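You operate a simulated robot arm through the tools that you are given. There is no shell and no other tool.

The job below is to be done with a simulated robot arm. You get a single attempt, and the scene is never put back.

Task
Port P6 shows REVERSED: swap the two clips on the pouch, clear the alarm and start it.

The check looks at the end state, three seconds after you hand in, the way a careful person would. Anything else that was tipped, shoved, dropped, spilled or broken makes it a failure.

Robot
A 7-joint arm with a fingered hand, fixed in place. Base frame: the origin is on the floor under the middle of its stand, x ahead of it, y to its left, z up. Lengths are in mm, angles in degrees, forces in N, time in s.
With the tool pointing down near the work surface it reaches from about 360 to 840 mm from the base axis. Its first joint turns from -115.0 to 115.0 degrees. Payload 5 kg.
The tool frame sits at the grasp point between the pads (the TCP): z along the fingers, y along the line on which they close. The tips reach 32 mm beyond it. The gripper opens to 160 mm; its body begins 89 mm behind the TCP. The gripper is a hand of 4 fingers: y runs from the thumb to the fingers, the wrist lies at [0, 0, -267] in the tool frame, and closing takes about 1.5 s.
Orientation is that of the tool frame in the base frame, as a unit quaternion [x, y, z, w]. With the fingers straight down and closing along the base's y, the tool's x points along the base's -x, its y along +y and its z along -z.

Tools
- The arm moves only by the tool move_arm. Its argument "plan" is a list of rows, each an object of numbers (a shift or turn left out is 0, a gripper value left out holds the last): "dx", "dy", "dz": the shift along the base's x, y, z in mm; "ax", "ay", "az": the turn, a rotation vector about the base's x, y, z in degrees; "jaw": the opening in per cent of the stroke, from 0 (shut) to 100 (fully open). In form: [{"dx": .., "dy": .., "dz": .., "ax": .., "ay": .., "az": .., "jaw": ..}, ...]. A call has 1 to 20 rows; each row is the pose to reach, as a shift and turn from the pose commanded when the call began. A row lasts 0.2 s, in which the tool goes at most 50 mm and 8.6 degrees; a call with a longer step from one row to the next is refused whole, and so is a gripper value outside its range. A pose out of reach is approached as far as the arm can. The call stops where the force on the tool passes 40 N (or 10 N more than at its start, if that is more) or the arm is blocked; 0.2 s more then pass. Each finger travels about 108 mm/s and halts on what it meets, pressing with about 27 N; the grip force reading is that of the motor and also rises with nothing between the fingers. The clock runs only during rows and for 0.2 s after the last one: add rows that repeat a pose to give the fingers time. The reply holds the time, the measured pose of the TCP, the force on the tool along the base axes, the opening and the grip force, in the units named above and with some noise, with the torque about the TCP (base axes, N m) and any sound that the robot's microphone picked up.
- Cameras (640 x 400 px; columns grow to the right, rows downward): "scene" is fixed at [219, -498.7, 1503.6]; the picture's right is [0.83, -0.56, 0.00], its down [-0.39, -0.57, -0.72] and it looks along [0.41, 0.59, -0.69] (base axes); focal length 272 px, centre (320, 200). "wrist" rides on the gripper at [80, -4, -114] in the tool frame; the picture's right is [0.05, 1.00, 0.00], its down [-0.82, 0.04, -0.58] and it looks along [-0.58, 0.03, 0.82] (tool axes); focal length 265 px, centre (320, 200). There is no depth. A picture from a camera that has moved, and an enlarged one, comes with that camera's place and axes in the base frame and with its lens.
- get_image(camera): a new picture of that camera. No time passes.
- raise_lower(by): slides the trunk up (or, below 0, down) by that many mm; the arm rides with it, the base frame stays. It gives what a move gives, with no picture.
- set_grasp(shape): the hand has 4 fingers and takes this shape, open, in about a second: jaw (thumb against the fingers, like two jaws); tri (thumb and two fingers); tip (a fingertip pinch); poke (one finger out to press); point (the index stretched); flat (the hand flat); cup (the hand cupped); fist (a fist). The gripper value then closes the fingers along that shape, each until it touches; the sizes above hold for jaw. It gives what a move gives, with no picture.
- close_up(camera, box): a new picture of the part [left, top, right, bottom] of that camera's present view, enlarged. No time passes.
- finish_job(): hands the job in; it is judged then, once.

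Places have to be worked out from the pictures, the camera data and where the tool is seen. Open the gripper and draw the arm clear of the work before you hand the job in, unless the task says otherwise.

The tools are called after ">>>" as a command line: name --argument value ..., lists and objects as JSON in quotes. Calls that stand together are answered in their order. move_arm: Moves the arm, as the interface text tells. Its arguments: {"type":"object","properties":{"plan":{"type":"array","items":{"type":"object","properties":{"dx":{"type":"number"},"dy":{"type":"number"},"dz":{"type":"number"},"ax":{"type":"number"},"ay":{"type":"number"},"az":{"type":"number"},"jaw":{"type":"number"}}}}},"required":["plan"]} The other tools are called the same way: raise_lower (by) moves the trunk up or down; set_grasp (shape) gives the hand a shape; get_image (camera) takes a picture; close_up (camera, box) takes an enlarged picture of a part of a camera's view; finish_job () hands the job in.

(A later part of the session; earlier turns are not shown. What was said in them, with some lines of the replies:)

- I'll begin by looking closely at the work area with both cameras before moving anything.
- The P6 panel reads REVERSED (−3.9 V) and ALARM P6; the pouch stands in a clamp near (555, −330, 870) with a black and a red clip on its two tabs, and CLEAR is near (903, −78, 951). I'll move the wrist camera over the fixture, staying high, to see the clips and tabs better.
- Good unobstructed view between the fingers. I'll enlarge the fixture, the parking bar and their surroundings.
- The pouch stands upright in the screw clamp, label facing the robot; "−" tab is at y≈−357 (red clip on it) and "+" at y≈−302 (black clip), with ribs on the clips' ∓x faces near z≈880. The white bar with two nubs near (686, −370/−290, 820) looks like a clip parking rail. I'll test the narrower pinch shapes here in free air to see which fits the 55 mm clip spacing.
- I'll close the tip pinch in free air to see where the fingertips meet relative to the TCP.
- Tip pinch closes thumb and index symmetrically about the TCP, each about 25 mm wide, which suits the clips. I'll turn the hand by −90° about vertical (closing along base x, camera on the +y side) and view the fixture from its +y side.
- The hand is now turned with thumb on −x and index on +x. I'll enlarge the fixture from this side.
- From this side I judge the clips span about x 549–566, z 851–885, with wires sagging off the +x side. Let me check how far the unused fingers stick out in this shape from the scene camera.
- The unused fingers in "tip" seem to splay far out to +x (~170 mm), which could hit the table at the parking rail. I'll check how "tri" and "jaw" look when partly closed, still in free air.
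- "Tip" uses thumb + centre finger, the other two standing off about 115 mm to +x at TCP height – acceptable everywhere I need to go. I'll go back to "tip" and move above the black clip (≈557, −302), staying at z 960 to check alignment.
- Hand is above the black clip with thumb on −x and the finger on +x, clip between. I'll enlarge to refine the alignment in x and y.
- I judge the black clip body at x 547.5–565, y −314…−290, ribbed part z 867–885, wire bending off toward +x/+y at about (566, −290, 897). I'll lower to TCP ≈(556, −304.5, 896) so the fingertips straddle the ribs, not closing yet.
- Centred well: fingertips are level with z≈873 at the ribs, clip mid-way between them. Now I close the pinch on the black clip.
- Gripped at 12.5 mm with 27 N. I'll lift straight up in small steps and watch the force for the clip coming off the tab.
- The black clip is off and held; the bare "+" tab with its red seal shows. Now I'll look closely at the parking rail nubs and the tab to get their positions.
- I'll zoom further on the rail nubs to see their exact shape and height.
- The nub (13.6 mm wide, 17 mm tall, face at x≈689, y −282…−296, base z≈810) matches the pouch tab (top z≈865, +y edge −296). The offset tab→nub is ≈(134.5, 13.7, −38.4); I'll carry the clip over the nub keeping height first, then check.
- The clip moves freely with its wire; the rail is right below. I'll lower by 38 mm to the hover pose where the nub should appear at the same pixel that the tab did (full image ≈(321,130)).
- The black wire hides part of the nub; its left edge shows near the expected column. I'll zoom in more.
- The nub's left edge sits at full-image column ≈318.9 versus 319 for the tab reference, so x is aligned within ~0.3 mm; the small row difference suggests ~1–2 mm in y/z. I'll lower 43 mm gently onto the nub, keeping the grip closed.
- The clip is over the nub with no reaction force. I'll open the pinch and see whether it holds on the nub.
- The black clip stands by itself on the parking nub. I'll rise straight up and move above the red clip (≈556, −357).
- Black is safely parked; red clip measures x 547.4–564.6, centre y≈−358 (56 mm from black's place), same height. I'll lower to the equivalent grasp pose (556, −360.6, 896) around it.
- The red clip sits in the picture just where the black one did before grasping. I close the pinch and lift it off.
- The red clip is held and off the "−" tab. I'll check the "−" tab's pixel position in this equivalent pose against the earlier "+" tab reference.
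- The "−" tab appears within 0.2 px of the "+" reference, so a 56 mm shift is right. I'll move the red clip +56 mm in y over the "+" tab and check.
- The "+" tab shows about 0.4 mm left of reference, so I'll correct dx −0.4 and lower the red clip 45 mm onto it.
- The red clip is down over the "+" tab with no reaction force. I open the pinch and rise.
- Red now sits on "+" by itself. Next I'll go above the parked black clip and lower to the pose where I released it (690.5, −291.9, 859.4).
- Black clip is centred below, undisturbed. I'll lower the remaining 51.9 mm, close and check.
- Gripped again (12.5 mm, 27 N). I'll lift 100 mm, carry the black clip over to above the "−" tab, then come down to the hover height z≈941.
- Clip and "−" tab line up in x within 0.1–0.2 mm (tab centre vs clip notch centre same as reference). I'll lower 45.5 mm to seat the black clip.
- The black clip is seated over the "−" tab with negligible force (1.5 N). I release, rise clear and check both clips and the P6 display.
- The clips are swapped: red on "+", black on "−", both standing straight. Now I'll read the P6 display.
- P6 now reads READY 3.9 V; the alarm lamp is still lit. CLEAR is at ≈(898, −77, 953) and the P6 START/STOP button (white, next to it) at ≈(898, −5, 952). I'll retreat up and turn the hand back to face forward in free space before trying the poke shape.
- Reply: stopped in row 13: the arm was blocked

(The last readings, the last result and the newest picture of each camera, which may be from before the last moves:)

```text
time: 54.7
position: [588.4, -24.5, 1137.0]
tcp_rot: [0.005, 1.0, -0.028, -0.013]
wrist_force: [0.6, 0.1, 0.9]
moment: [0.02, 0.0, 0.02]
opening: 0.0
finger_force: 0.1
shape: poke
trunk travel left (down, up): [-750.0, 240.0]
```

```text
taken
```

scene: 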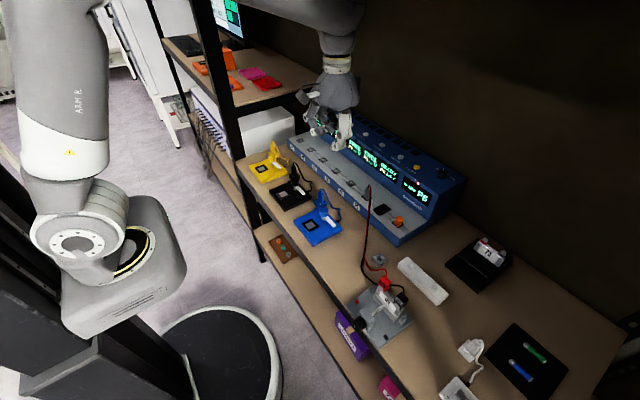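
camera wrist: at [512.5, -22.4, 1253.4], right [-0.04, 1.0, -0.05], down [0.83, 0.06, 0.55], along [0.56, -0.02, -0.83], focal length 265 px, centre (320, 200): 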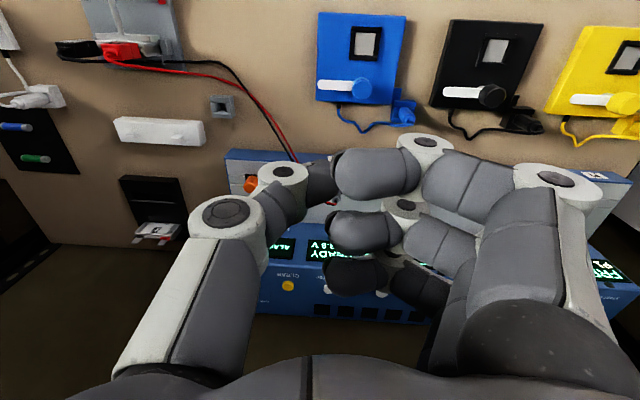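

The last row reports "blocked" with the pose drifted (≈(588, −25, 1137)); forces are now near zero. I'll inspect around the hand and the shelf to see what was touched before moving again.

>>> close_up --camera "scene" --box '[150, 0, 370, 140]'

>>> close_up --camera "scene" --box '[260, 80, 460, 240]'

>>> close_up --camera "scene" --box '[340, 180, 460, 330]'

```text
2.86 times, centred on (260, 70) of scene
camera zoom: at [219.0, -498.7, 1503.6], right [0.83, -0.56, 0.0], down [-0.39, -0.57, -0.72], along [0.41, 0.59, -0.69], focal length 778 px, centre (491, 571)
```

zoom: 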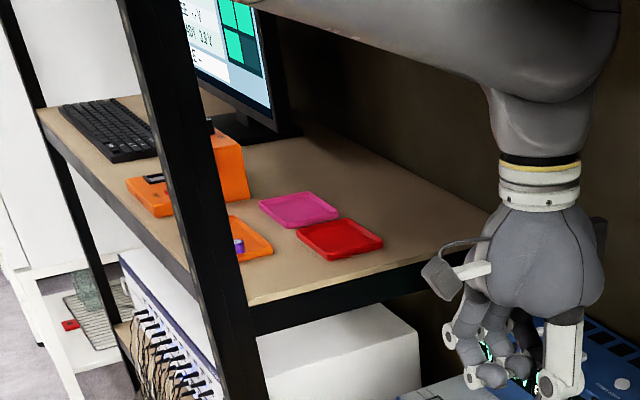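

```text
2.50 times, centred on (360, 160) of scene
camera zoom: at [219.0, -498.7, 1503.6], right [0.83, -0.56, 0.0], down [-0.39, -0.57, -0.72], along [0.41, 0.59, -0.69], focal length 681 px, centre (220, 300)
```

zoom: 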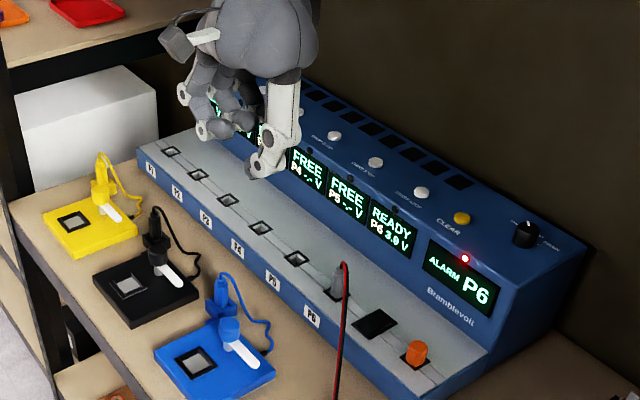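

```text
2.67 times, centred on (400, 255) of scene
camera zoom: at [219.0, -498.7, 1503.6], right [0.83, -0.56, 0.0], down [-0.39, -0.57, -0.72], along [0.41, 0.59, -0.69], focal length 726 px, centre (107, 53)
```

zoom: 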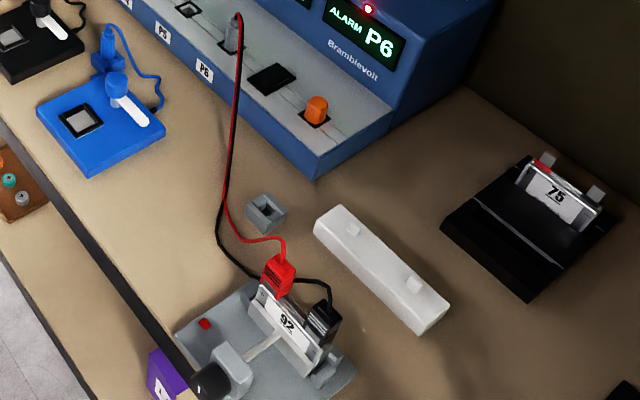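

Nothing on the bench or shelf was disturbed; the arm seems to have swung through an awkward joint configuration. Let me look at the poke shape closely to identify the pressing finger.

>>> close_up --camera "wrist" --box '[180, 110, 500, 320]'

>>> close_up --camera "scene" --box '[295, 70, 375, 160]'

```text
1.90 times, centred on (340, 215) of wrist
camera zoom: at [512.5, -22.4, 1253.4], right [-0.04, 1.0, -0.05], down [0.83, 0.06, 0.55], along [0.56, -0.02, -0.83], focal length 506 px, centre (282, 171)
```

zoom: 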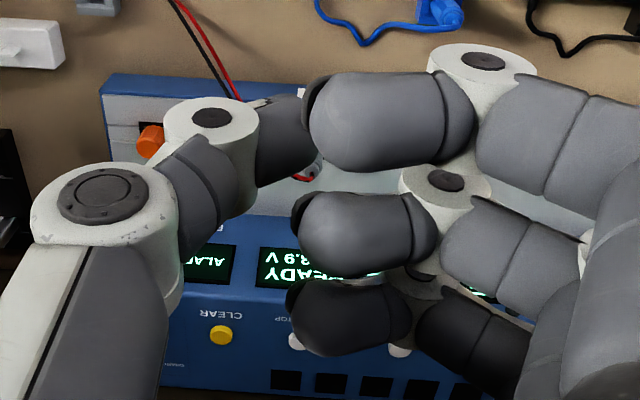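

```text
4.44 times, centred on (335, 115) of scene
camera zoom: at [219.0, -498.7, 1503.6], right [0.83, -0.56, 0.0], down [-0.39, -0.57, -0.72], along [0.41, 0.59, -0.69], focal length 1211 px, centre (253, 578)
```

zoom: 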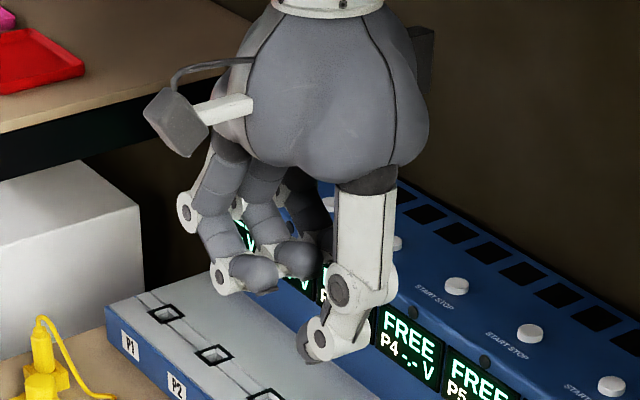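

In "poke" the three fingers are hooked and the thumb ends lowest; let me see "point" as an alternative.

>>> set_grasp --shape "point"

>>> get_image --camera "wrist"

>>> close_up --camera "scene" --box '[295, 70, 375, 160]'

```text
time: 55.6
position: [589.2, -32.3, 1136.6]
tcp_rot: [0.008, 1.0, -0.025, -0.012]
wrist_force: [-0.6, 0.8, -1.0]
moment: [-0.01, 0.02, -0.01]
opening: 152.0
finger_force: 0.0
shape: point
trunk travel left (down, up): [-750.0, 240.0]
```

```text
taken
camera wrist: at [513.2, -29.0, 1253.2], right [-0.04, 1.0, -0.05], down [0.83, 0.06, 0.56], along [0.56, -0.02, -0.83], focal length 265 px, centre (320, 200)
```

wrist: 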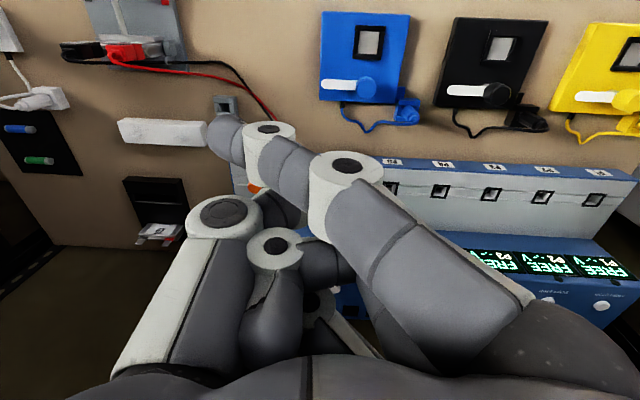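

```text
4.44 times, centred on (335, 115) of scene
camera zoom: at [219.0, -498.7, 1503.6], right [0.83, -0.56, 0.0], down [-0.39, -0.57, -0.72], along [0.41, 0.59, -0.69], focal length 1211 px, centre (253, 578)
```

zoom: 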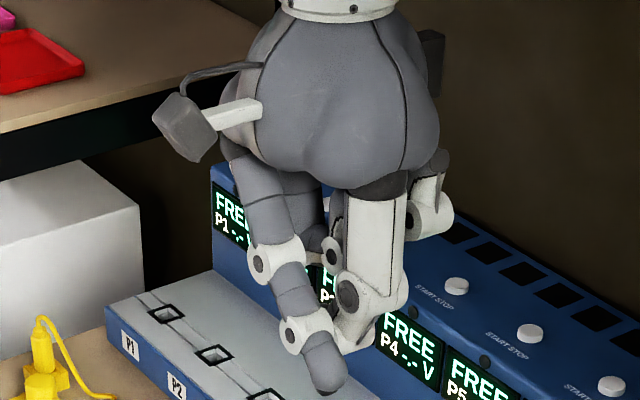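

"Poke" is better: the thumb tip protrudes ~50 mm beyond the hooked fingers, near the TCP axis. I'll set it again and slowly straighten the wrist while tilting the hand 30° forward, moving toward (690, −60, 1150), well above the device.

>>> set_grasp --shape "poke"

>>> move_arm --plan '[{"dx": 5, "dy": 0, "dz": 5, "ax": 0.6, "ay": -4, "az": 0.1}, {"dx": 15, "dy": -4, "dz": 8, "ax": 1.2, "ay": -9, "az": 0.2}, {"dx": 30, "dy": -8, "dz": 10, "ax": 1.8, "ay": -15, "az": 0.3}, {"dx": 50, "dy": -12, "dz": 12, "ax": 2.4, "ay": -21, "az": 0.4}, {"dx": 70, "dy": -16, "dz": 14, "ax": 2.8, "ay": -27, "az": 0.4}, {"dx": 90, "dy": -20, "dz": 15, "ax": 3.1, "ay": -31.5, "az": 0.4}, {"dx": 100, "dy": -20, "dz": 15, "ax": 3.1, "ay": -31.5, "az": 0.4}, {"dx": 100, "dy": -20, "dz": 15, "ax": 3.1, "ay": -31.5, "az": 0.4}]'

>>> get_image --camera "wrist"

>>> get_image --camera "scene"

```text
time: 56.5
position: [589.9, -30.7, 1136.6]
tcp_rot: [0.007, 1.0, -0.025, -0.012]
wrist_force: [-0.6, 0.4, -0.4]
moment: [0.01, 0.02, -0.03]
opening: 0.1
finger_force: 0.0
shape: poke
trunk travel left (down, up): [-750.0, 240.0]
```

```text
time: 58.3
position: [690.7, -54.8, 1151.5]
tcp_rot: [0.01, 0.966, 0.006, 0.26]
wrist_force: [0.6, -0.1, -0.1]
moment: [0.02, -0.02, -0.02]
opening: 0.1
finger_force: 0.2
shape: poke
trunk travel left (down, up): [-750.0, 240.0]
```

```text
taken
camera wrist: at [565.8, -57.8, 1210.4], right [-0.03, 1.0, -0.01], down [0.42, 0.02, 0.91], along [0.91, 0.02, -0.42], focal length 265 px, centre (320, 200)
```

wrist: 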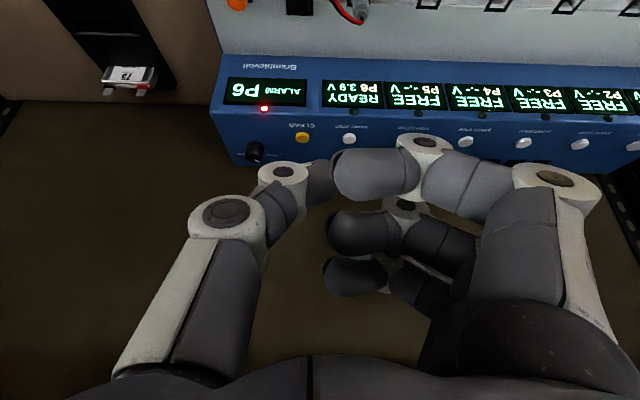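

```text
taken
```

scene: 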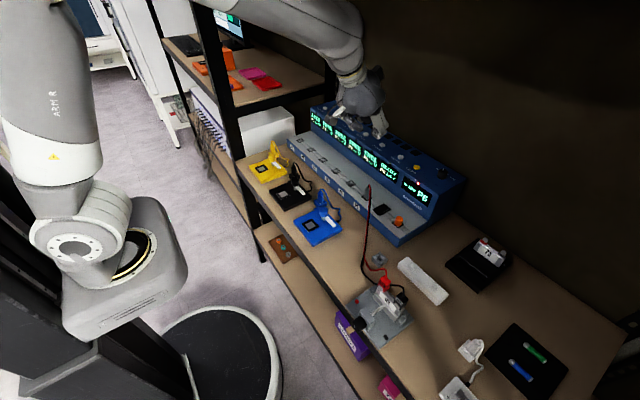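

Smooth this time; the hand now points 30° forward and the panel is in clear view: "READY 3.9V" on P6, alarm LED still red. I'll zoom to refine the button positions and the thumb-tip location.

>>> close_up --camera "wrist" --box '[230, 60, 400, 170]'

>>> close_up --camera "scene" --box '[320, 80, 440, 190]'

>>> close_up --camera "wrist" --box '[240, 120, 400, 250]'

```text
3.64 times, centred on (315, 115) of wrist
camera zoom: at [565.8, -57.8, 1210.4], right [-0.03, 1.0, -0.01], down [0.42, 0.02, 0.91], along [0.91, 0.02, -0.42], focal length 965 px, centre (338, 509)
```

zoom: 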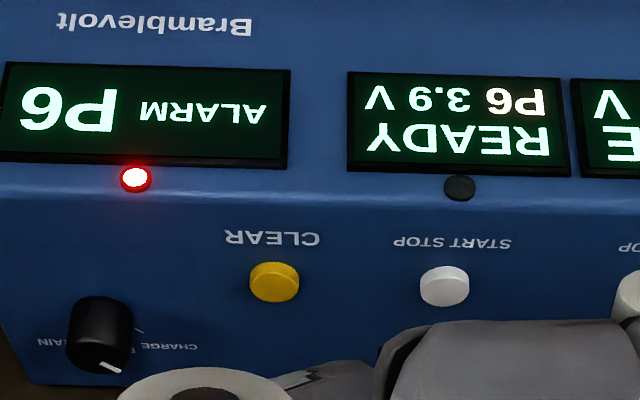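

```text
3.64 times, centred on (380, 135) of scene
camera zoom: at [219.0, -498.7, 1503.6], right [0.83, -0.56, 0.0], down [-0.39, -0.57, -0.72], along [0.41, 0.59, -0.69], focal length 991 px, centre (102, 436)
```

zoom: 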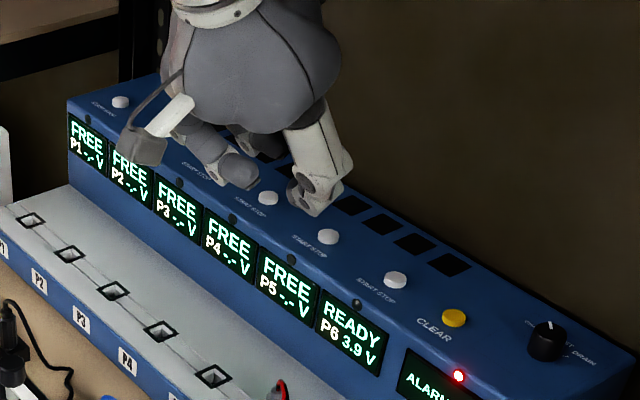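

```text
3.08 times, centred on (320, 185) of wrist
camera zoom: at [565.8, -57.8, 1210.4], right [-0.03, 1.0, -0.01], down [0.42, 0.02, 0.91], along [0.91, 0.02, -0.42], focal length 817 px, centre (320, 246)
```

zoom: 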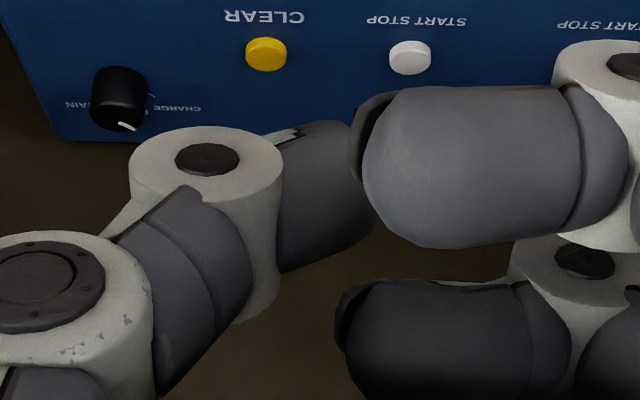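

I'll zoom in on the thumb tip in the scene view to locate it relative to the TCP.

>>> close_up --camera "scene" --box '[370, 105, 402, 140]'

>>> close_up --camera "scene" --box '[380, 135, 430, 180]'

```text
11.43 times, centred on (386, 122) of scene
camera zoom: at [219.0, -498.7, 1503.6], right [0.83, -0.56, 0.0], down [-0.39, -0.57, -0.72], along [0.41, 0.59, -0.69], focal length 3113 px, centre (-434, 1086)
```

zoom: 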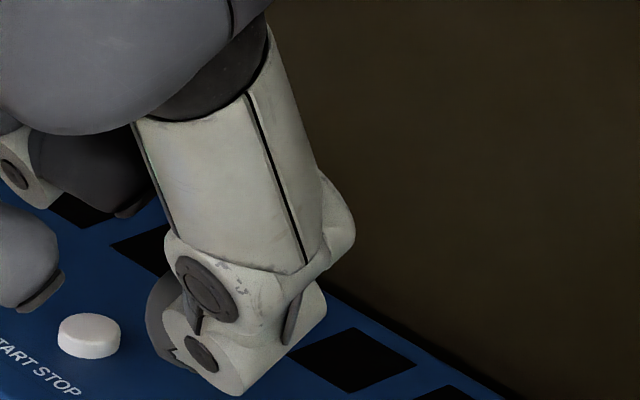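

```text
8.89 times, centred on (405, 158) of scene
camera zoom: at [219.0, -498.7, 1503.6], right [0.83, -0.56, 0.0], down [-0.39, -0.57, -0.72], along [0.41, 0.59, -0.69], focal length 2421 px, centre (-436, 578)
```

zoom: 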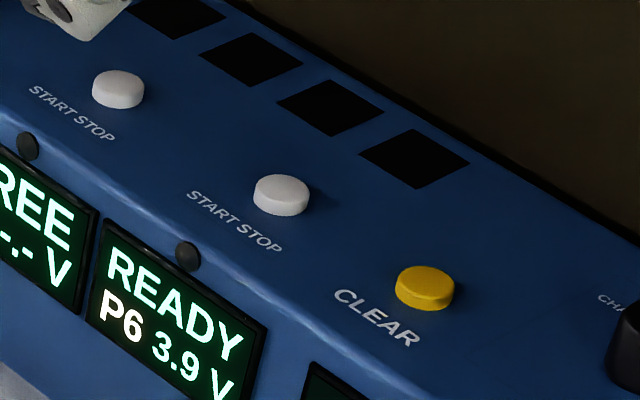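

In "poke" all digits appear hooked right now (opening reads 0), so I'll command the hand open within this shape to see whether one finger extends.

>>> move_arm --plan '[{"jaw": 100}, {"jaw": 100}, {"jaw": 100}, {"jaw": 100}, {"jaw": 100}, {"jaw": 100}, {"jaw": 100}, {"jaw": 100}]'

>>> get_image --camera "wrist"

>>> close_up --camera "scene" --box '[320, 70, 430, 170]'

```text
time: 60.1
position: [691.5, -54.0, 1152.5]
tcp_rot: [0.01, 0.965, 0.007, 0.26]
wrist_force: [-0.2, -0.3, 0.2]
moment: [0.0, -0.03, 0.01]
opening: 0.0
finger_force: 0.1
shape: poke
trunk travel left (down, up): [-750.0, 240.0]
```

```text
taken
camera wrist: at [565.7, -57.8, 1210.3], right [-0.03, 1.0, -0.01], down [0.42, 0.02, 0.91], along [0.91, 0.02, -0.42], focal length 265 px, centre (320, 200)
```

wrist: 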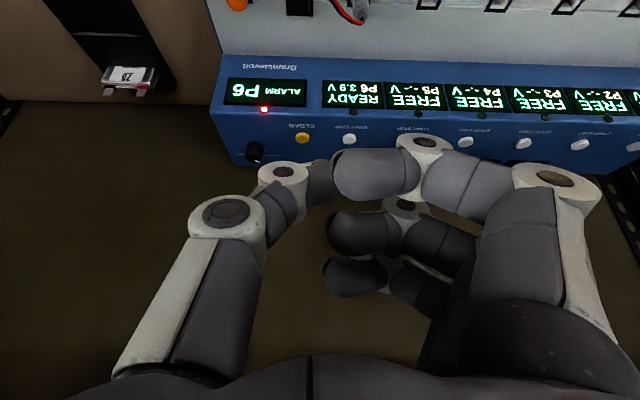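

```text
4.00 times, centred on (375, 120) of scene
camera zoom: at [219.0, -498.7, 1503.6], right [0.83, -0.56, 0.0], down [-0.39, -0.57, -0.72], along [0.41, 0.59, -0.69], focal length 1090 px, centre (100, 520)
```

zoom: 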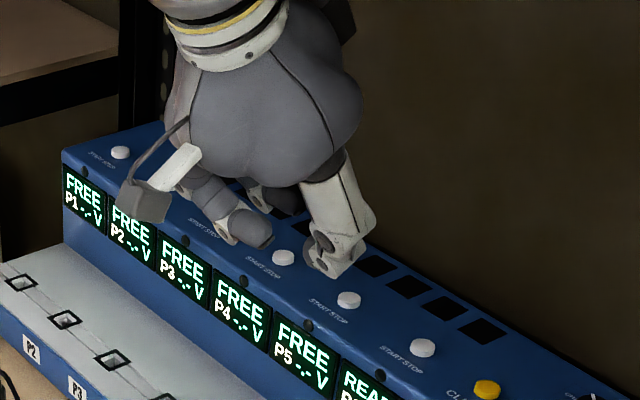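

The "poke" shape is fixed; the thumb pad is its lowest point, roughly (x+10, y+5, z−30) from the TCP in this tilted pose. I'll roll the hand 12° so the thumb tip clears its own joint, and move to a high hover over CLEAR (TCP ≈ (887, −82, 1060)).

>>> move_arm --plan '[{"dx": 25, "dy": -4, "dz": 0, "ax": -3}, {"dx": 60, "dy": -9, "dz": 0, "ax": -6}, {"dx": 100, "dy": -14, "dz": 0, "ax": -9}, {"dx": 140, "dy": -20, "dz": -10, "ax": -12}, {"dx": 175, "dy": -25, "dz": -40, "ax": -12}, {"dx": 194.7, "dy": -27, "dz": -75, "ax": -12}, {"dx": 194.7, "dy": -27, "dz": -92, "ax": -12}, {"dx": 194.7, "dy": -27, "dz": -92, "ax": -12}]'

>>> get_image --camera "wrist"

>>> close_up --camera "scene" --box '[340, 90, 460, 210]'

>>> get_image --camera "scene"

```text
time: 61.9
position: [885.1, -83.1, 1059.0]
tcp_rot: [-0.017, 0.961, -0.095, 0.26]
wrist_force: [0.2, 0.0, 0.9]
moment: [0.01, 0.01, 0.01]
opening: 0.1
finger_force: 0.1
shape: poke
trunk travel left (down, up): [-750.0, 240.0]
```

```text
taken
camera wrist: at [760.7, -73.3, 1117.4], right [-0.03, 0.98, -0.22], down [0.42, 0.21, 0.89], along [0.91, -0.06, -0.41], focal length 265 px, centre (320, 200)
```

wrist: 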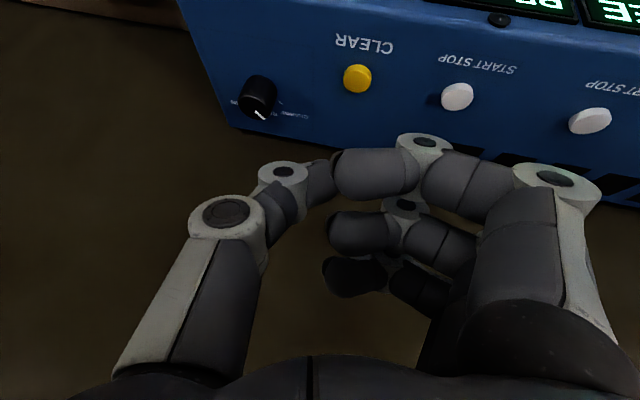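

```text
3.33 times, centred on (400, 150) of scene
camera zoom: at [219.0, -498.7, 1503.6], right [0.83, -0.56, 0.0], down [-0.39, -0.57, -0.72], along [0.41, 0.59, -0.69], focal length 908 px, centre (53, 367)
```

zoom: 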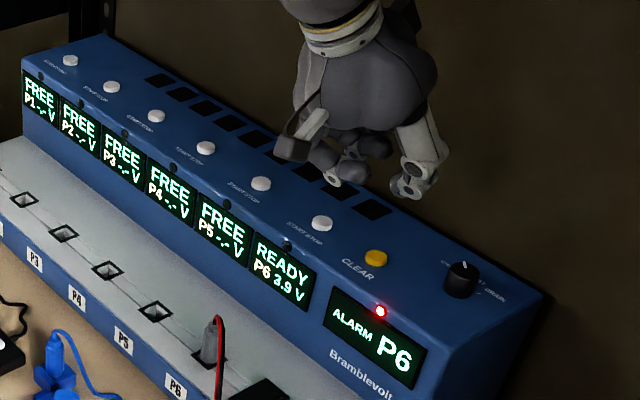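

```text
taken
```

scene: 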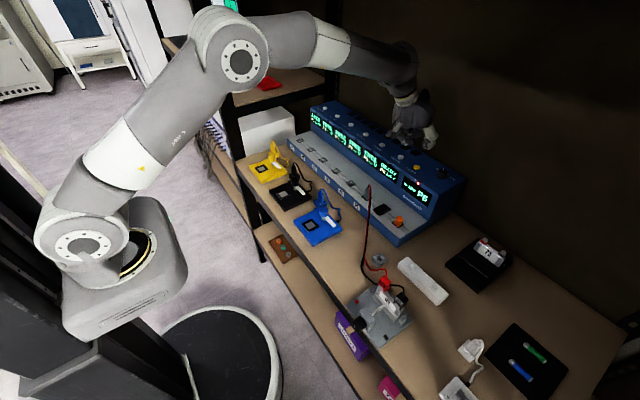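

Hover is reached; CLEAR is seen where predicted and the computed thumb pad is above (897.6, −78). I'll verify in a tight scene view.

>>> close_up --camera "scene" --box '[395, 130, 435, 180]'

```text
8.00 times, centred on (415, 155) of scene
camera zoom: at [219.0, -498.7, 1503.6], right [0.83, -0.56, 0.0], down [-0.39, -0.57, -0.72], along [0.41, 0.59, -0.69], focal length 2179 px, centre (-440, 560)
```

zoom: 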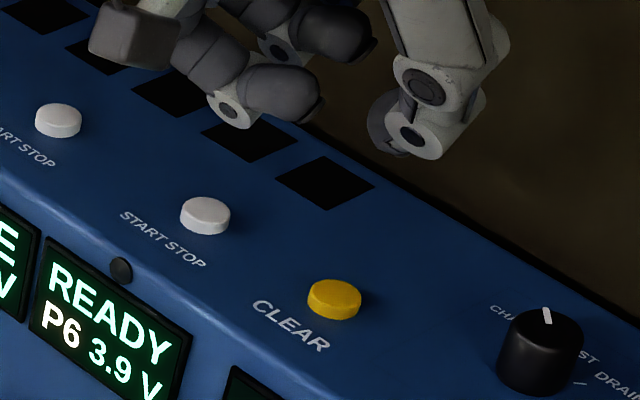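

Thumb pad is directly above CLEAR. I'll lower 62 mm to just above the button and re-check.

>>> move_arm --plan '[{"dz": -20}, {"dz": -40}, {"dz": -55}, {"dz": -62}, {"dz": -62}]'

>>> close_up --camera "scene" --box '[395, 130, 435, 180]'

>>> get_image --camera "wrist"

```text
time: 63.1
position: [886.3, -82.2, 995.7]
tcp_rot: [-0.018, 0.961, -0.095, 0.26]
wrist_force: [-0.8, -0.6, 1.1]
moment: [-0.04, 0.0, -0.01]
opening: 0.0
finger_force: 0.0
shape: poke
trunk travel left (down, up): [-750.0, 240.0]
```

```text
8.00 times, centred on (415, 155) of scene
camera zoom: at [219.0, -498.7, 1503.6], right [0.83, -0.56, 0.0], down [-0.39, -0.57, -0.72], along [0.41, 0.59, -0.69], focal length 2179 px, centre (-440, 560)
```

zoom: 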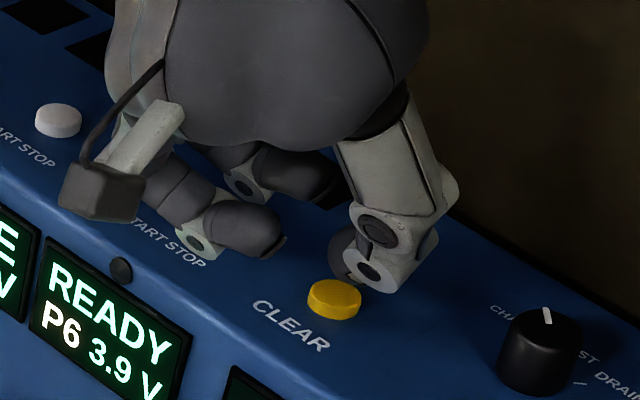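

```text
taken
camera wrist: at [761.0, -72.9, 1054.7], right [-0.03, 0.98, -0.22], down [0.42, 0.21, 0.89], along [0.91, -0.06, -0.41], focal length 265 px, centre (320, 200)
```

wrist: 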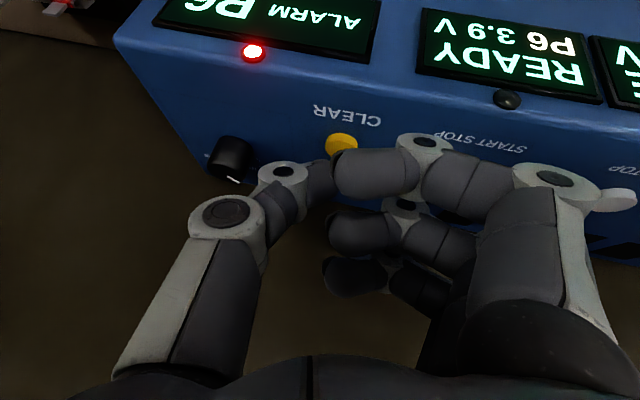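

The pad is about 14 mm above CLEAR and aligned; the red alarm LED is still lit. I'll descend gently to feel for contact.

>>> move_arm --plan '[{"dz": -4}, {"dz": -8}, {"dz": -10}, {"dz": -12}, {"dz": -13}, {"dz": -14}]'

>>> close_up --camera "scene" --box '[395, 130, 435, 180]'

```text
time: 64.5
position: [886.0, -82.1, 984.1]
tcp_rot: [-0.018, 0.961, -0.094, 0.26]
wrist_force: [0.5, 0.4, 3.0]
moment: [-0.04, -0.05, 0.02]
opening: 0.0
finger_force: 0.0
shape: poke
trunk travel left (down, up): [-750.0, 240.0]
heard: click
```

```text
8.00 times, centred on (415, 155) of scene
camera zoom: at [219.0, -498.7, 1503.6], right [0.83, -0.56, 0.0], down [-0.39, -0.57, -0.72], along [0.41, 0.59, -0.69], focal length 2179 px, centre (-440, 560)
```

zoom: 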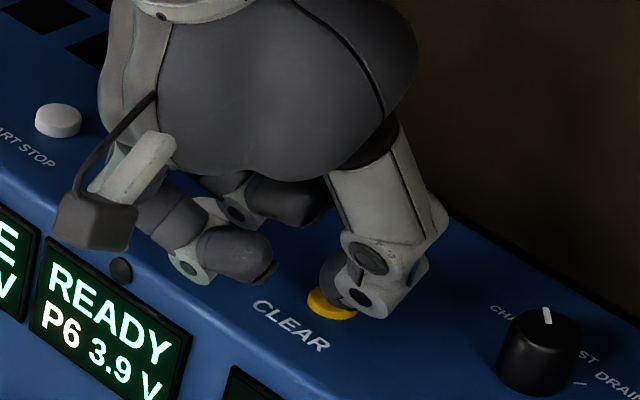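

A click was heard with 3 N: CLEAR is pressed. I'll lift off and read the displays.

>>> move_arm --plan '[{"dz": 5}, {"dz": 15}, {"dz": 35}, {"dz": 60}, {"dz": 76}, {"dz": 76}]'

>>> close_up --camera "scene" --box '[370, 130, 450, 210]'

>>> get_image --camera "wrist"

```text
time: 65.9
position: [886.1, -83.0, 1059.4]
tcp_rot: [-0.017, 0.961, -0.096, 0.259]
wrist_force: [0.3, -0.5, 0.4]
moment: [0.03, -0.02, -0.02]
opening: 0.0
finger_force: 0.1
shape: poke
trunk travel left (down, up): [-750.0, 240.0]
```

```text
5.00 times, centred on (410, 170) of scene
camera zoom: at [219.0, -498.7, 1503.6], right [0.83, -0.56, 0.0], down [-0.39, -0.57, -0.72], along [0.41, 0.59, -0.69], focal length 1362 px, centre (-130, 350)
```

zoom: 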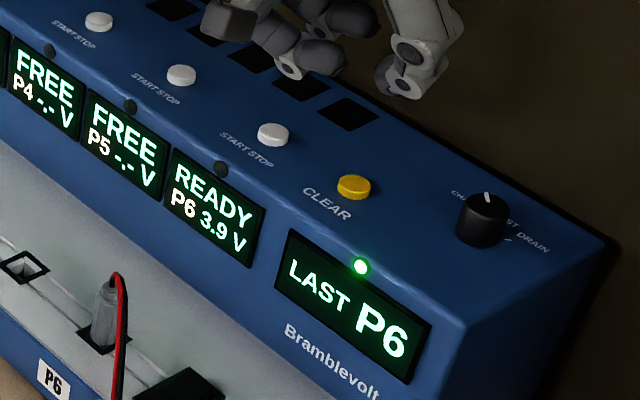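

```text
taken
camera wrist: at [760.9, -73.1, 1117.5], right [-0.03, 0.98, -0.22], down [0.42, 0.21, 0.89], along [0.91, -0.06, -0.41], focal length 265 px, centre (320, 200)
```

wrist: 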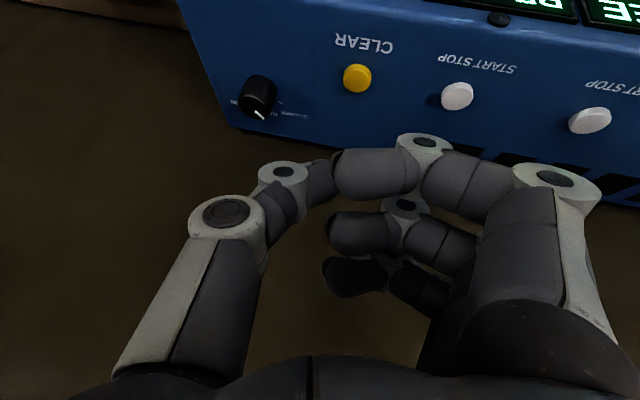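

Alarm is cleared (lamp green, "LAST P6"), P6 still READY 3.9 V. Now I shift +73 mm in y to hover over the P6 START/STOP button.

>>> move_arm --plan '[{"dx": 0, "dy": 15}, {"dx": 0.5, "dy": 35}, {"dx": 1, "dy": 55}, {"dx": 1, "dy": 68}, {"dx": 1, "dy": 73}, {"dx": 1, "dy": 73}, {"dx": 1, "dy": 73, "dz": -20}, {"dx": 1, "dy": 73, "dz": -40}, {"dx": 1, "dy": 73, "dz": -55}, {"dx": 1, "dy": 73, "dz": -62}, {"dx": 1, "dy": 73, "dz": -62}]'

>>> close_up --camera "scene" --box '[380, 125, 420, 175]'

>>> get_image --camera "wrist"

```text
time: 68.3
position: [886.3, -9.2, 996.1]
tcp_rot: [-0.018, 0.961, -0.095, 0.26]
wrist_force: [-0.1, -1.0, -0.7]
moment: [0.01, -0.02, -0.01]
opening: 0.0
finger_force: 0.2
shape: poke
trunk travel left (down, up): [-750.0, 240.0]
```

```text
8.00 times, centred on (400, 150) of scene
camera zoom: at [219.0, -498.7, 1503.6], right [0.83, -0.56, 0.0], down [-0.39, -0.57, -0.72], along [0.41, 0.59, -0.69], focal length 2179 px, centre (-320, 600)
```

zoom: 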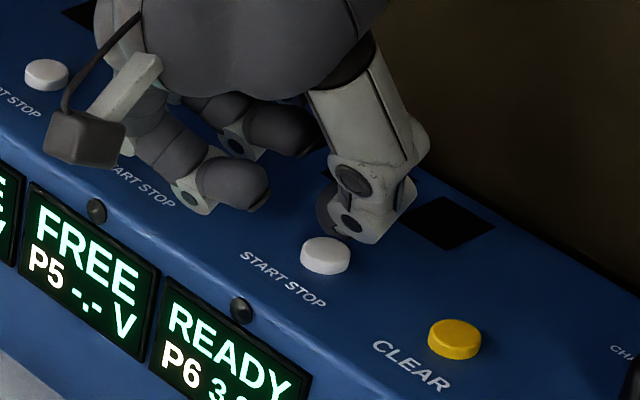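

```text
taken
camera wrist: at [761.2, 0.1, 1055.3], right [-0.03, 0.98, -0.22], down [0.42, 0.21, 0.89], along [0.91, -0.06, -0.41], focal length 265 px, centre (320, 200)
```

wrist: 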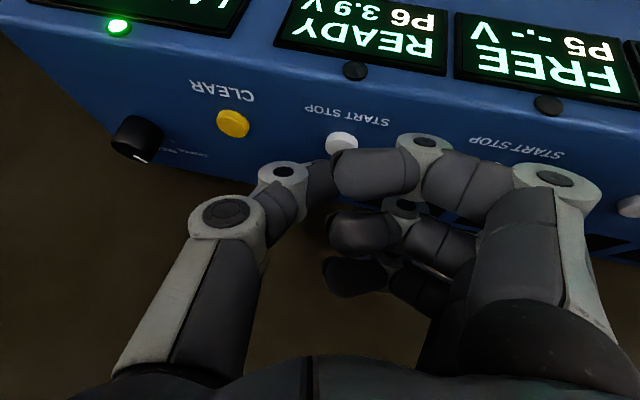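

The P6 button appears at the same relative place as CLEAR did. I'll press with the same gentle descent of 14 mm.

>>> move_arm --plan '[{"dz": -4}, {"dz": -8}, {"dz": -10}, {"dz": -12}, {"dz": -13}, {"dz": -14}]'

>>> close_up --camera "scene" --box '[370, 130, 450, 210]'

```text
time: 69.7
position: [886.7, -8.6, 984.4]
tcp_rot: [-0.017, 0.961, -0.094, 0.26]
wrist_force: [-0.5, -0.2, 3.5]
moment: [0.0, -0.04, -0.02]
opening: 0.0
finger_force: 0.1
shape: poke
trunk travel left (down, up): [-750.0, 240.0]
heard: click
```

```text
5.00 times, centred on (410, 170) of scene
camera zoom: at [219.0, -498.7, 1503.6], right [0.83, -0.56, 0.0], down [-0.39, -0.57, -0.72], along [0.41, 0.59, -0.69], focal length 1362 px, centre (-130, 350)
```

zoom: 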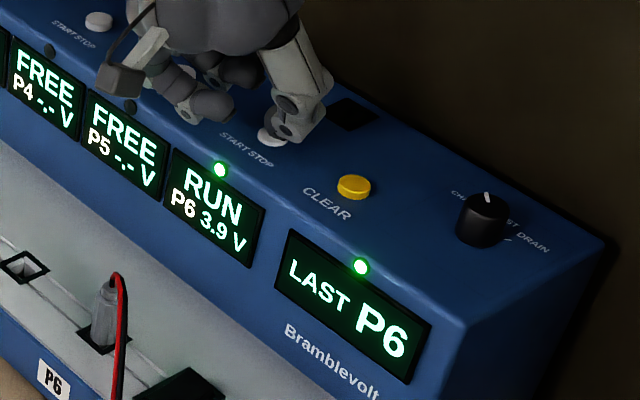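

P6 now shows RUN 3.9 V with a green lamp. I'll lift straight off the button and draw the arm back, high and clear of the bench.

>>> move_arm --plan '[{"dz": 6}, {"dz": 20}, {"dz": 45}, {"dz": 80}, {"dz": 120}, {"dx": -20, "dz": 150}, {"dx": -55, "dz": 165, "ax": 3}, {"dx": -95, "dz": 170, "ax": 6}, {"dx": -135, "dz": 170, "ax": 9}, {"dx": -175, "dz": 170, "ax": 12}, {"dx": -200, "dz": 170, "ax": 12}, {"dx": -200, "dz": 170, "ax": 12}]'

>>> get_image --camera "scene"

>>> close_up --camera "scene" --box '[290, 90, 470, 215]'

>>> close_up --camera "scene" --box '[340, 240, 460, 340]'

```text
time: 72.3
position: [688.3, -8.6, 1154.0]
tcp_rot: [0.01, 0.966, 0.007, 0.26]
wrist_force: [0.4, 0.3, 0.9]
moment: [0.0, 0.05, -0.05]
opening: 0.0
finger_force: 0.0
shape: poke
trunk travel left (down, up): [-750.0, 240.0]
```

```text
taken
```

scene: 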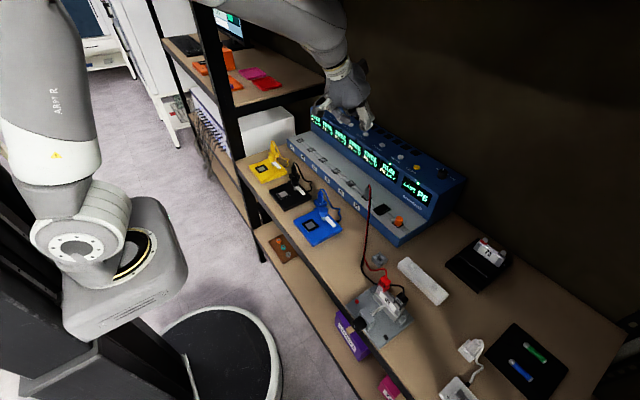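

```text
3.20 times, centred on (380, 152) of scene
camera zoom: at [219.0, -498.7, 1503.6], right [0.83, -0.56, 0.0], down [-0.39, -0.57, -0.72], along [0.41, 0.59, -0.69], focal length 872 px, centre (128, 352)
```

zoom: 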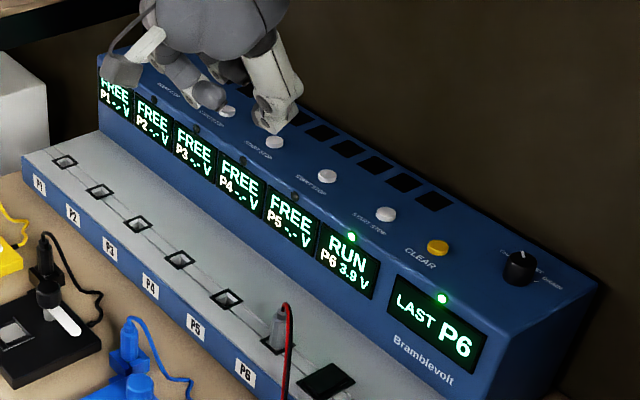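

```text
4.00 times, centred on (400, 290) of scene
camera zoom: at [219.0, -498.7, 1503.6], right [0.83, -0.56, 0.0], down [-0.39, -0.57, -0.72], along [0.41, 0.59, -0.69], focal length 1090 px, centre (0, -160)
```

zoom: 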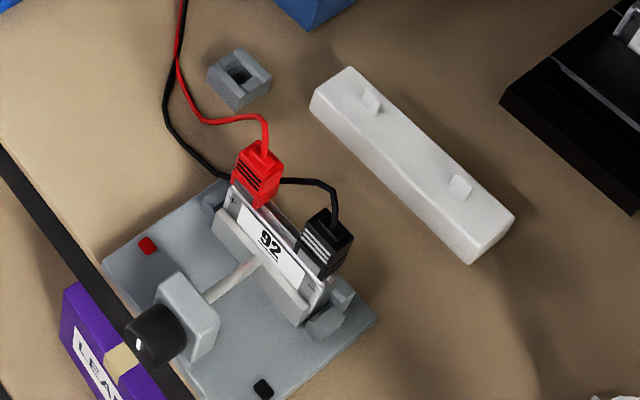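

P6 is RUN at 3.9 V, alarm lamp green, clips seated (red +, black −), and everything else is in place. I'll back off a bit further, then open the hand.

>>> move_arm --plan '[{"dx": -15, "dz": 15}, {"dx": -35, "dz": 30}, {"dx": -60, "dz": 50}, {"dx": -85, "dz": 70}, {"dx": -110, "dz": 85}, {"dx": -130, "dz": 95}, {"dx": -140, "dz": 100}, {"dx": -140, "dz": 100}]'

>>> set_grasp --shape "jaw"

>>> get_image --camera "scene"

>>> close_up --camera "scene" --box '[290, 90, 470, 215]'

```text
time: 73.9
position: [496.0, -30.4, 1142.3]
tcp_rot: [0.041, 0.989, 0.013, 0.142]
wrist_force: [2.7, -15.4, -2.4]
moment: [1.31, 0.18, 0.35]
opening: 0.0
finger_force: 0.0
shape: poke
trunk travel left (down, up): [-750.0, 240.0]
stopped in row 8: the arm was blocked; the commanded pose is now the measured one
```

```text
time: 74.8
position: [489.5, -38.6, 1207.3]
tcp_rot: [0.048, 0.971, 0.01, 0.236]
wrist_force: [-0.6, -53.1, 4.8]
moment: [4.17, -0.01, 1.33]
opening: 159.9
finger_force: 0.1
shape: jaw
trunk travel left (down, up): [-750.0, 240.0]
```

```text
taken
```

scene: 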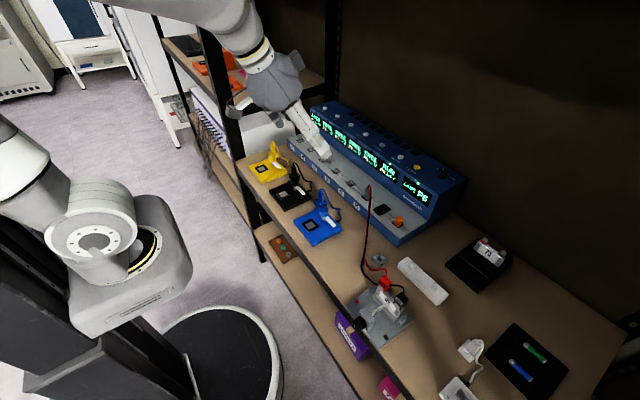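

```text
3.20 times, centred on (380, 152) of scene
camera zoom: at [219.0, -498.7, 1503.6], right [0.83, -0.56, 0.0], down [-0.39, -0.57, -0.72], along [0.41, 0.59, -0.69], focal length 872 px, centre (128, 352)
```

zoom: 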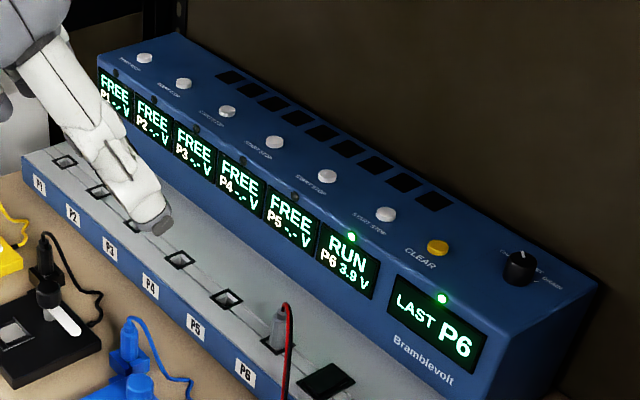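

P6 still shows RUN, but the retreat was "blocked" and I now read −53 N along y with contact about 80 mm above the TCP. I'll look closely at the hand and its surroundings before any further motion.

>>> close_up --camera "scene" --box '[180, 0, 360, 170]'

>>> get_image --camera "wrist"

>>> close_up --camera "scene" --box '[0, 0, 260, 320]'

```text
2.35 times, centred on (270, 85) of scene
camera zoom: at [219.0, -498.7, 1503.6], right [0.83, -0.56, 0.0], down [-0.39, -0.57, -0.72], along [0.41, 0.59, -0.69], focal length 641 px, centre (438, 471)
```

zoom: 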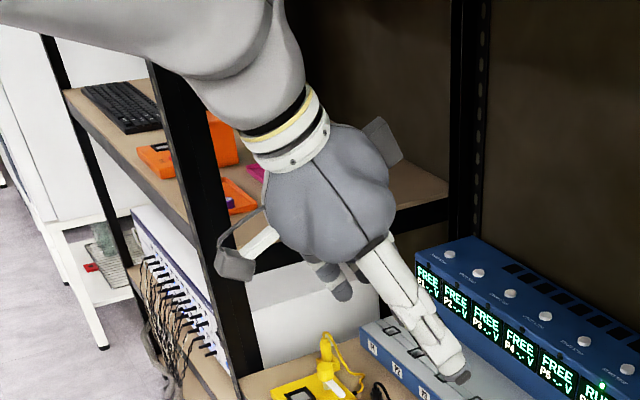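

```text
taken
camera wrist: at [367.0, -33.5, 1272.2], right [0.04, 1.0, 0.02], down [0.46, -0.04, 0.89], along [0.89, -0.03, -0.46], focal length 265 px, centre (320, 200)
```

wrist: 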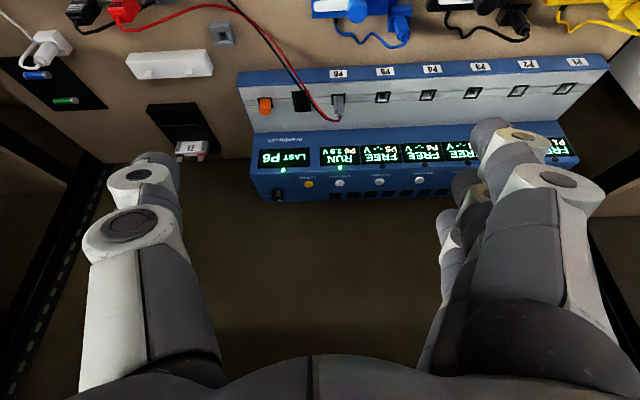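

```text
1.25 times, centred on (130, 160) of scene
camera zoom: at [219.0, -498.7, 1503.6], right [0.83, -0.56, 0.0], down [-0.39, -0.57, -0.72], along [0.41, 0.59, -0.69], focal length 340 px, centre (558, 250)
```

zoom: 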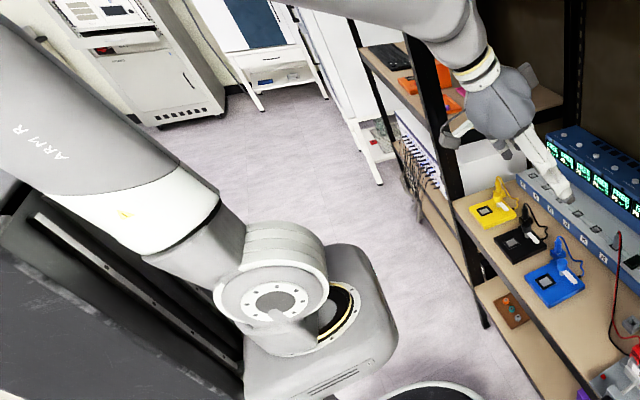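

Nothing external touches the hand; it seems the arm's elbow got into a cramped posture near its own stand. I'll hold still for a moment to read settled forces.

>>> move_arm --plan '[{"dz": 0}, {"dz": 0}]'

>>> get_image --camera "scene"

```text
time: 75.4
position: [487.8, -19.6, 1226.8]
tcp_rot: [0.024, 0.967, 0.014, 0.252]
wrist_force: [18.3, 34.8, 5.0]
moment: [-2.17, 1.59, -0.81]
opening: 160.0
finger_force: 0.0
shape: jaw
trunk travel left (down, up): [-750.0, 240.0]
```

```text
taken
```

scene: 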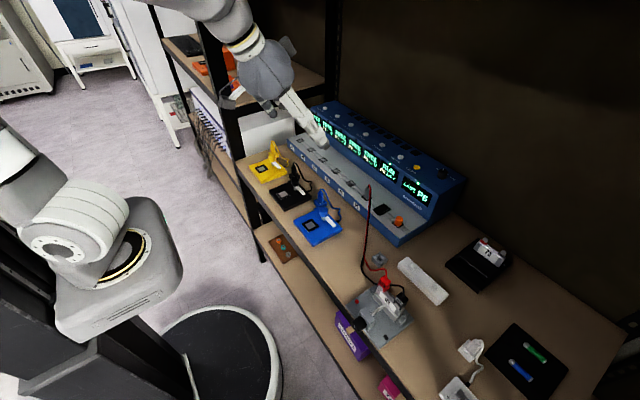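

The arm is still settling (forces swing sign, so they're inertial). I'll hold a little longer to let it come to rest.

>>> move_arm --plan '[{"dz": 0}, {"dz": 0}, {"dz": 0}, {"dz": 0}, {"dz": 0}, {"dz": 0}]'

>>> get_image --camera "scene"

>>> get_image --camera "wrist"

```text
time: 76.8
position: [484.4, -8.6, 1225.4]
tcp_rot: [0.011, 0.97, 0.013, 0.244]
wrist_force: [0.3, 0.5, 0.1]
moment: [-0.02, 0.0, -0.01]
opening: 159.9
finger_force: 0.1
shape: jaw
trunk travel left (down, up): [-750.0, 240.0]
```

```text
taken
```

scene: 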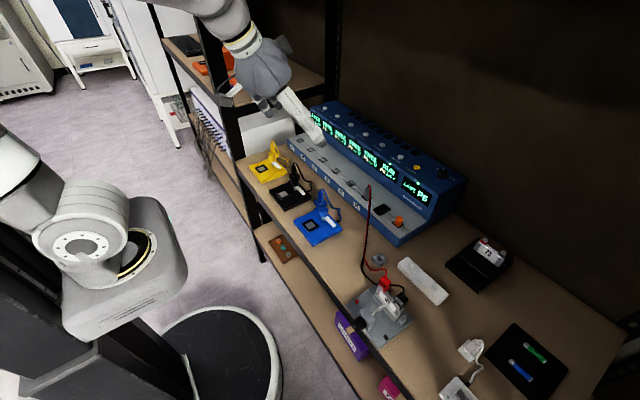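

```text
taken
camera wrist: at [361.0, -12.3, 1289.0], right [-0.03, 1.0, 0.01], down [0.45, 0.01, 0.9], along [0.89, 0.03, -0.45], focal length 265 px, centre (320, 200)
```

wrist: 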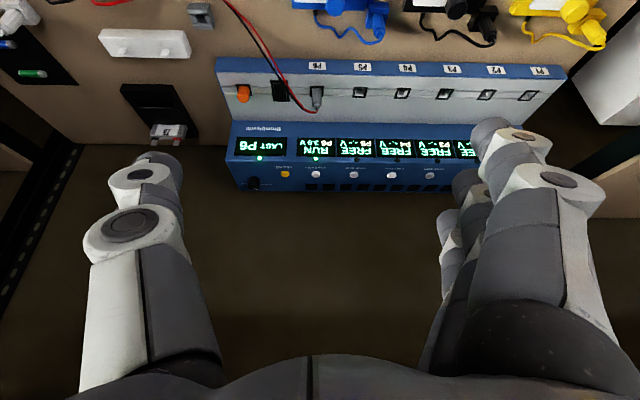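

The arm has settled with zero force at (484, −9, 1225), hand open and well above and behind the bench. A final check of the displays, the clips and the surroundings.

>>> close_up --camera "scene" --box '[290, 90, 470, 215]'

>>> close_up --camera "scene" --box '[340, 240, 460, 340]'

>>> close_up --camera "scene" --box '[150, 0, 350, 240]'

>>> close_up --camera "scene" --box '[420, 220, 600, 400]'

```text
3.20 times, centred on (380, 152) of scene
camera zoom: at [219.0, -498.7, 1503.6], right [0.83, -0.56, 0.0], down [-0.39, -0.57, -0.72], along [0.41, 0.59, -0.69], focal length 872 px, centre (128, 352)
```

zoom: 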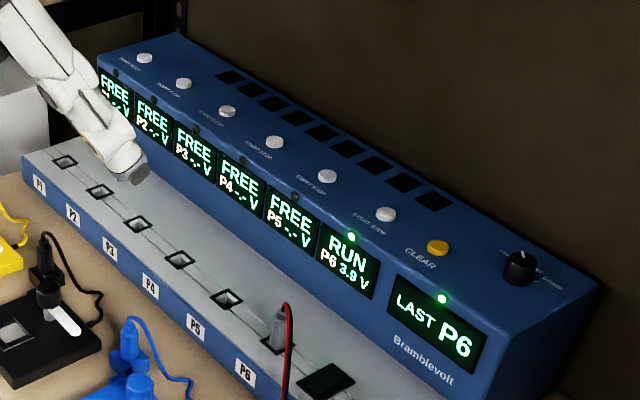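

```text
4.00 times, centred on (400, 290) of scene
camera zoom: at [219.0, -498.7, 1503.6], right [0.83, -0.56, 0.0], down [-0.39, -0.57, -0.72], along [0.41, 0.59, -0.69], focal length 1090 px, centre (0, -160)
```

zoom: 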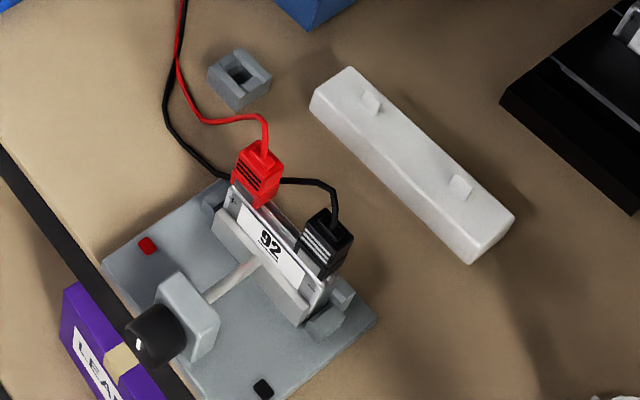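

```text
1.67 times, centred on (250, 120) of scene
camera zoom: at [219.0, -498.7, 1503.6], right [0.83, -0.56, 0.0], down [-0.39, -0.57, -0.72], along [0.41, 0.59, -0.69], focal length 454 px, centre (437, 333)
```

zoom: 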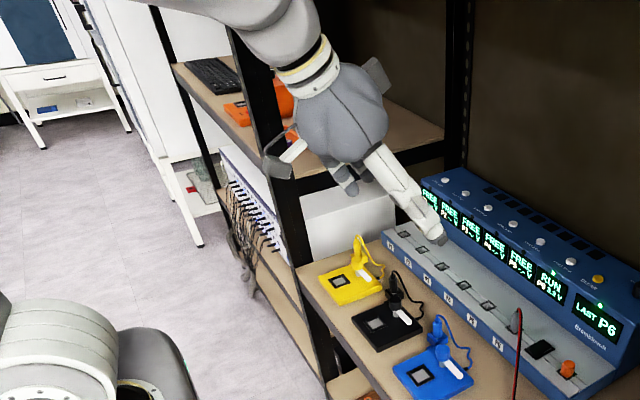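

```text
2.22 times, centred on (510, 310) of scene
camera zoom: at [219.0, -498.7, 1503.6], right [0.83, -0.56, 0.0], down [-0.39, -0.57, -0.72], along [0.41, 0.59, -0.69], focal length 605 px, centre (-102, -44)
```

zoom: 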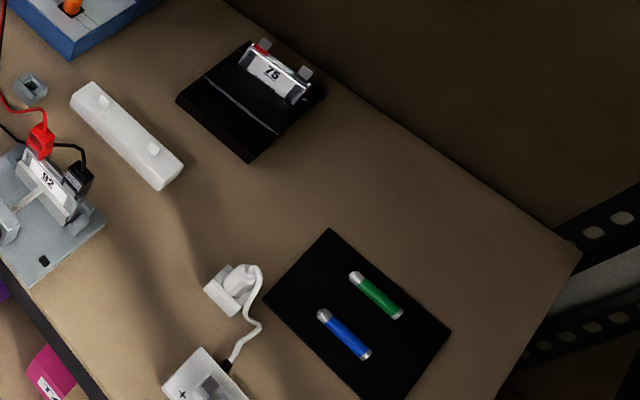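

Red is on "+", black on "−", the alarm is cleared (green, "LAST P6"), P6 shows RUN 3.9 V, and nothing else has moved. The hand is open and clear of the work, so I hand the job in.

>>> finish_job

```text
The job is handed in.
```

The two clips on pouch 92 are swapped, the alarm is cleared, and port P6 is running. The job is handed in.

- **Clips:** red now sits on the "+" tab and black on the "−" tab, both seated and standing straight. I parked the black clip on the white rail during the swap, and the rail is empty again.
- **Alarm:** I pressed CLEAR once. The alarm light went from red to green, and the main display changed from "ALARM P6" to "LAST P6".
- **Start:** I pressed the P6 START/STOP button once. The P6 display went from READY to RUN at 3.9 V, with its light green.
- **Arm movement:** the arm stopped twice as "blocked" while moving in free space, and it swung off its path each time. The pictures showed no contact with anything. I think it was an awkward arm posture rather than a collision.
- **End state:** in the last pictures nothing else looked moved or tipped. The hand was open, with the arm at rest above the bench and clear of the work.
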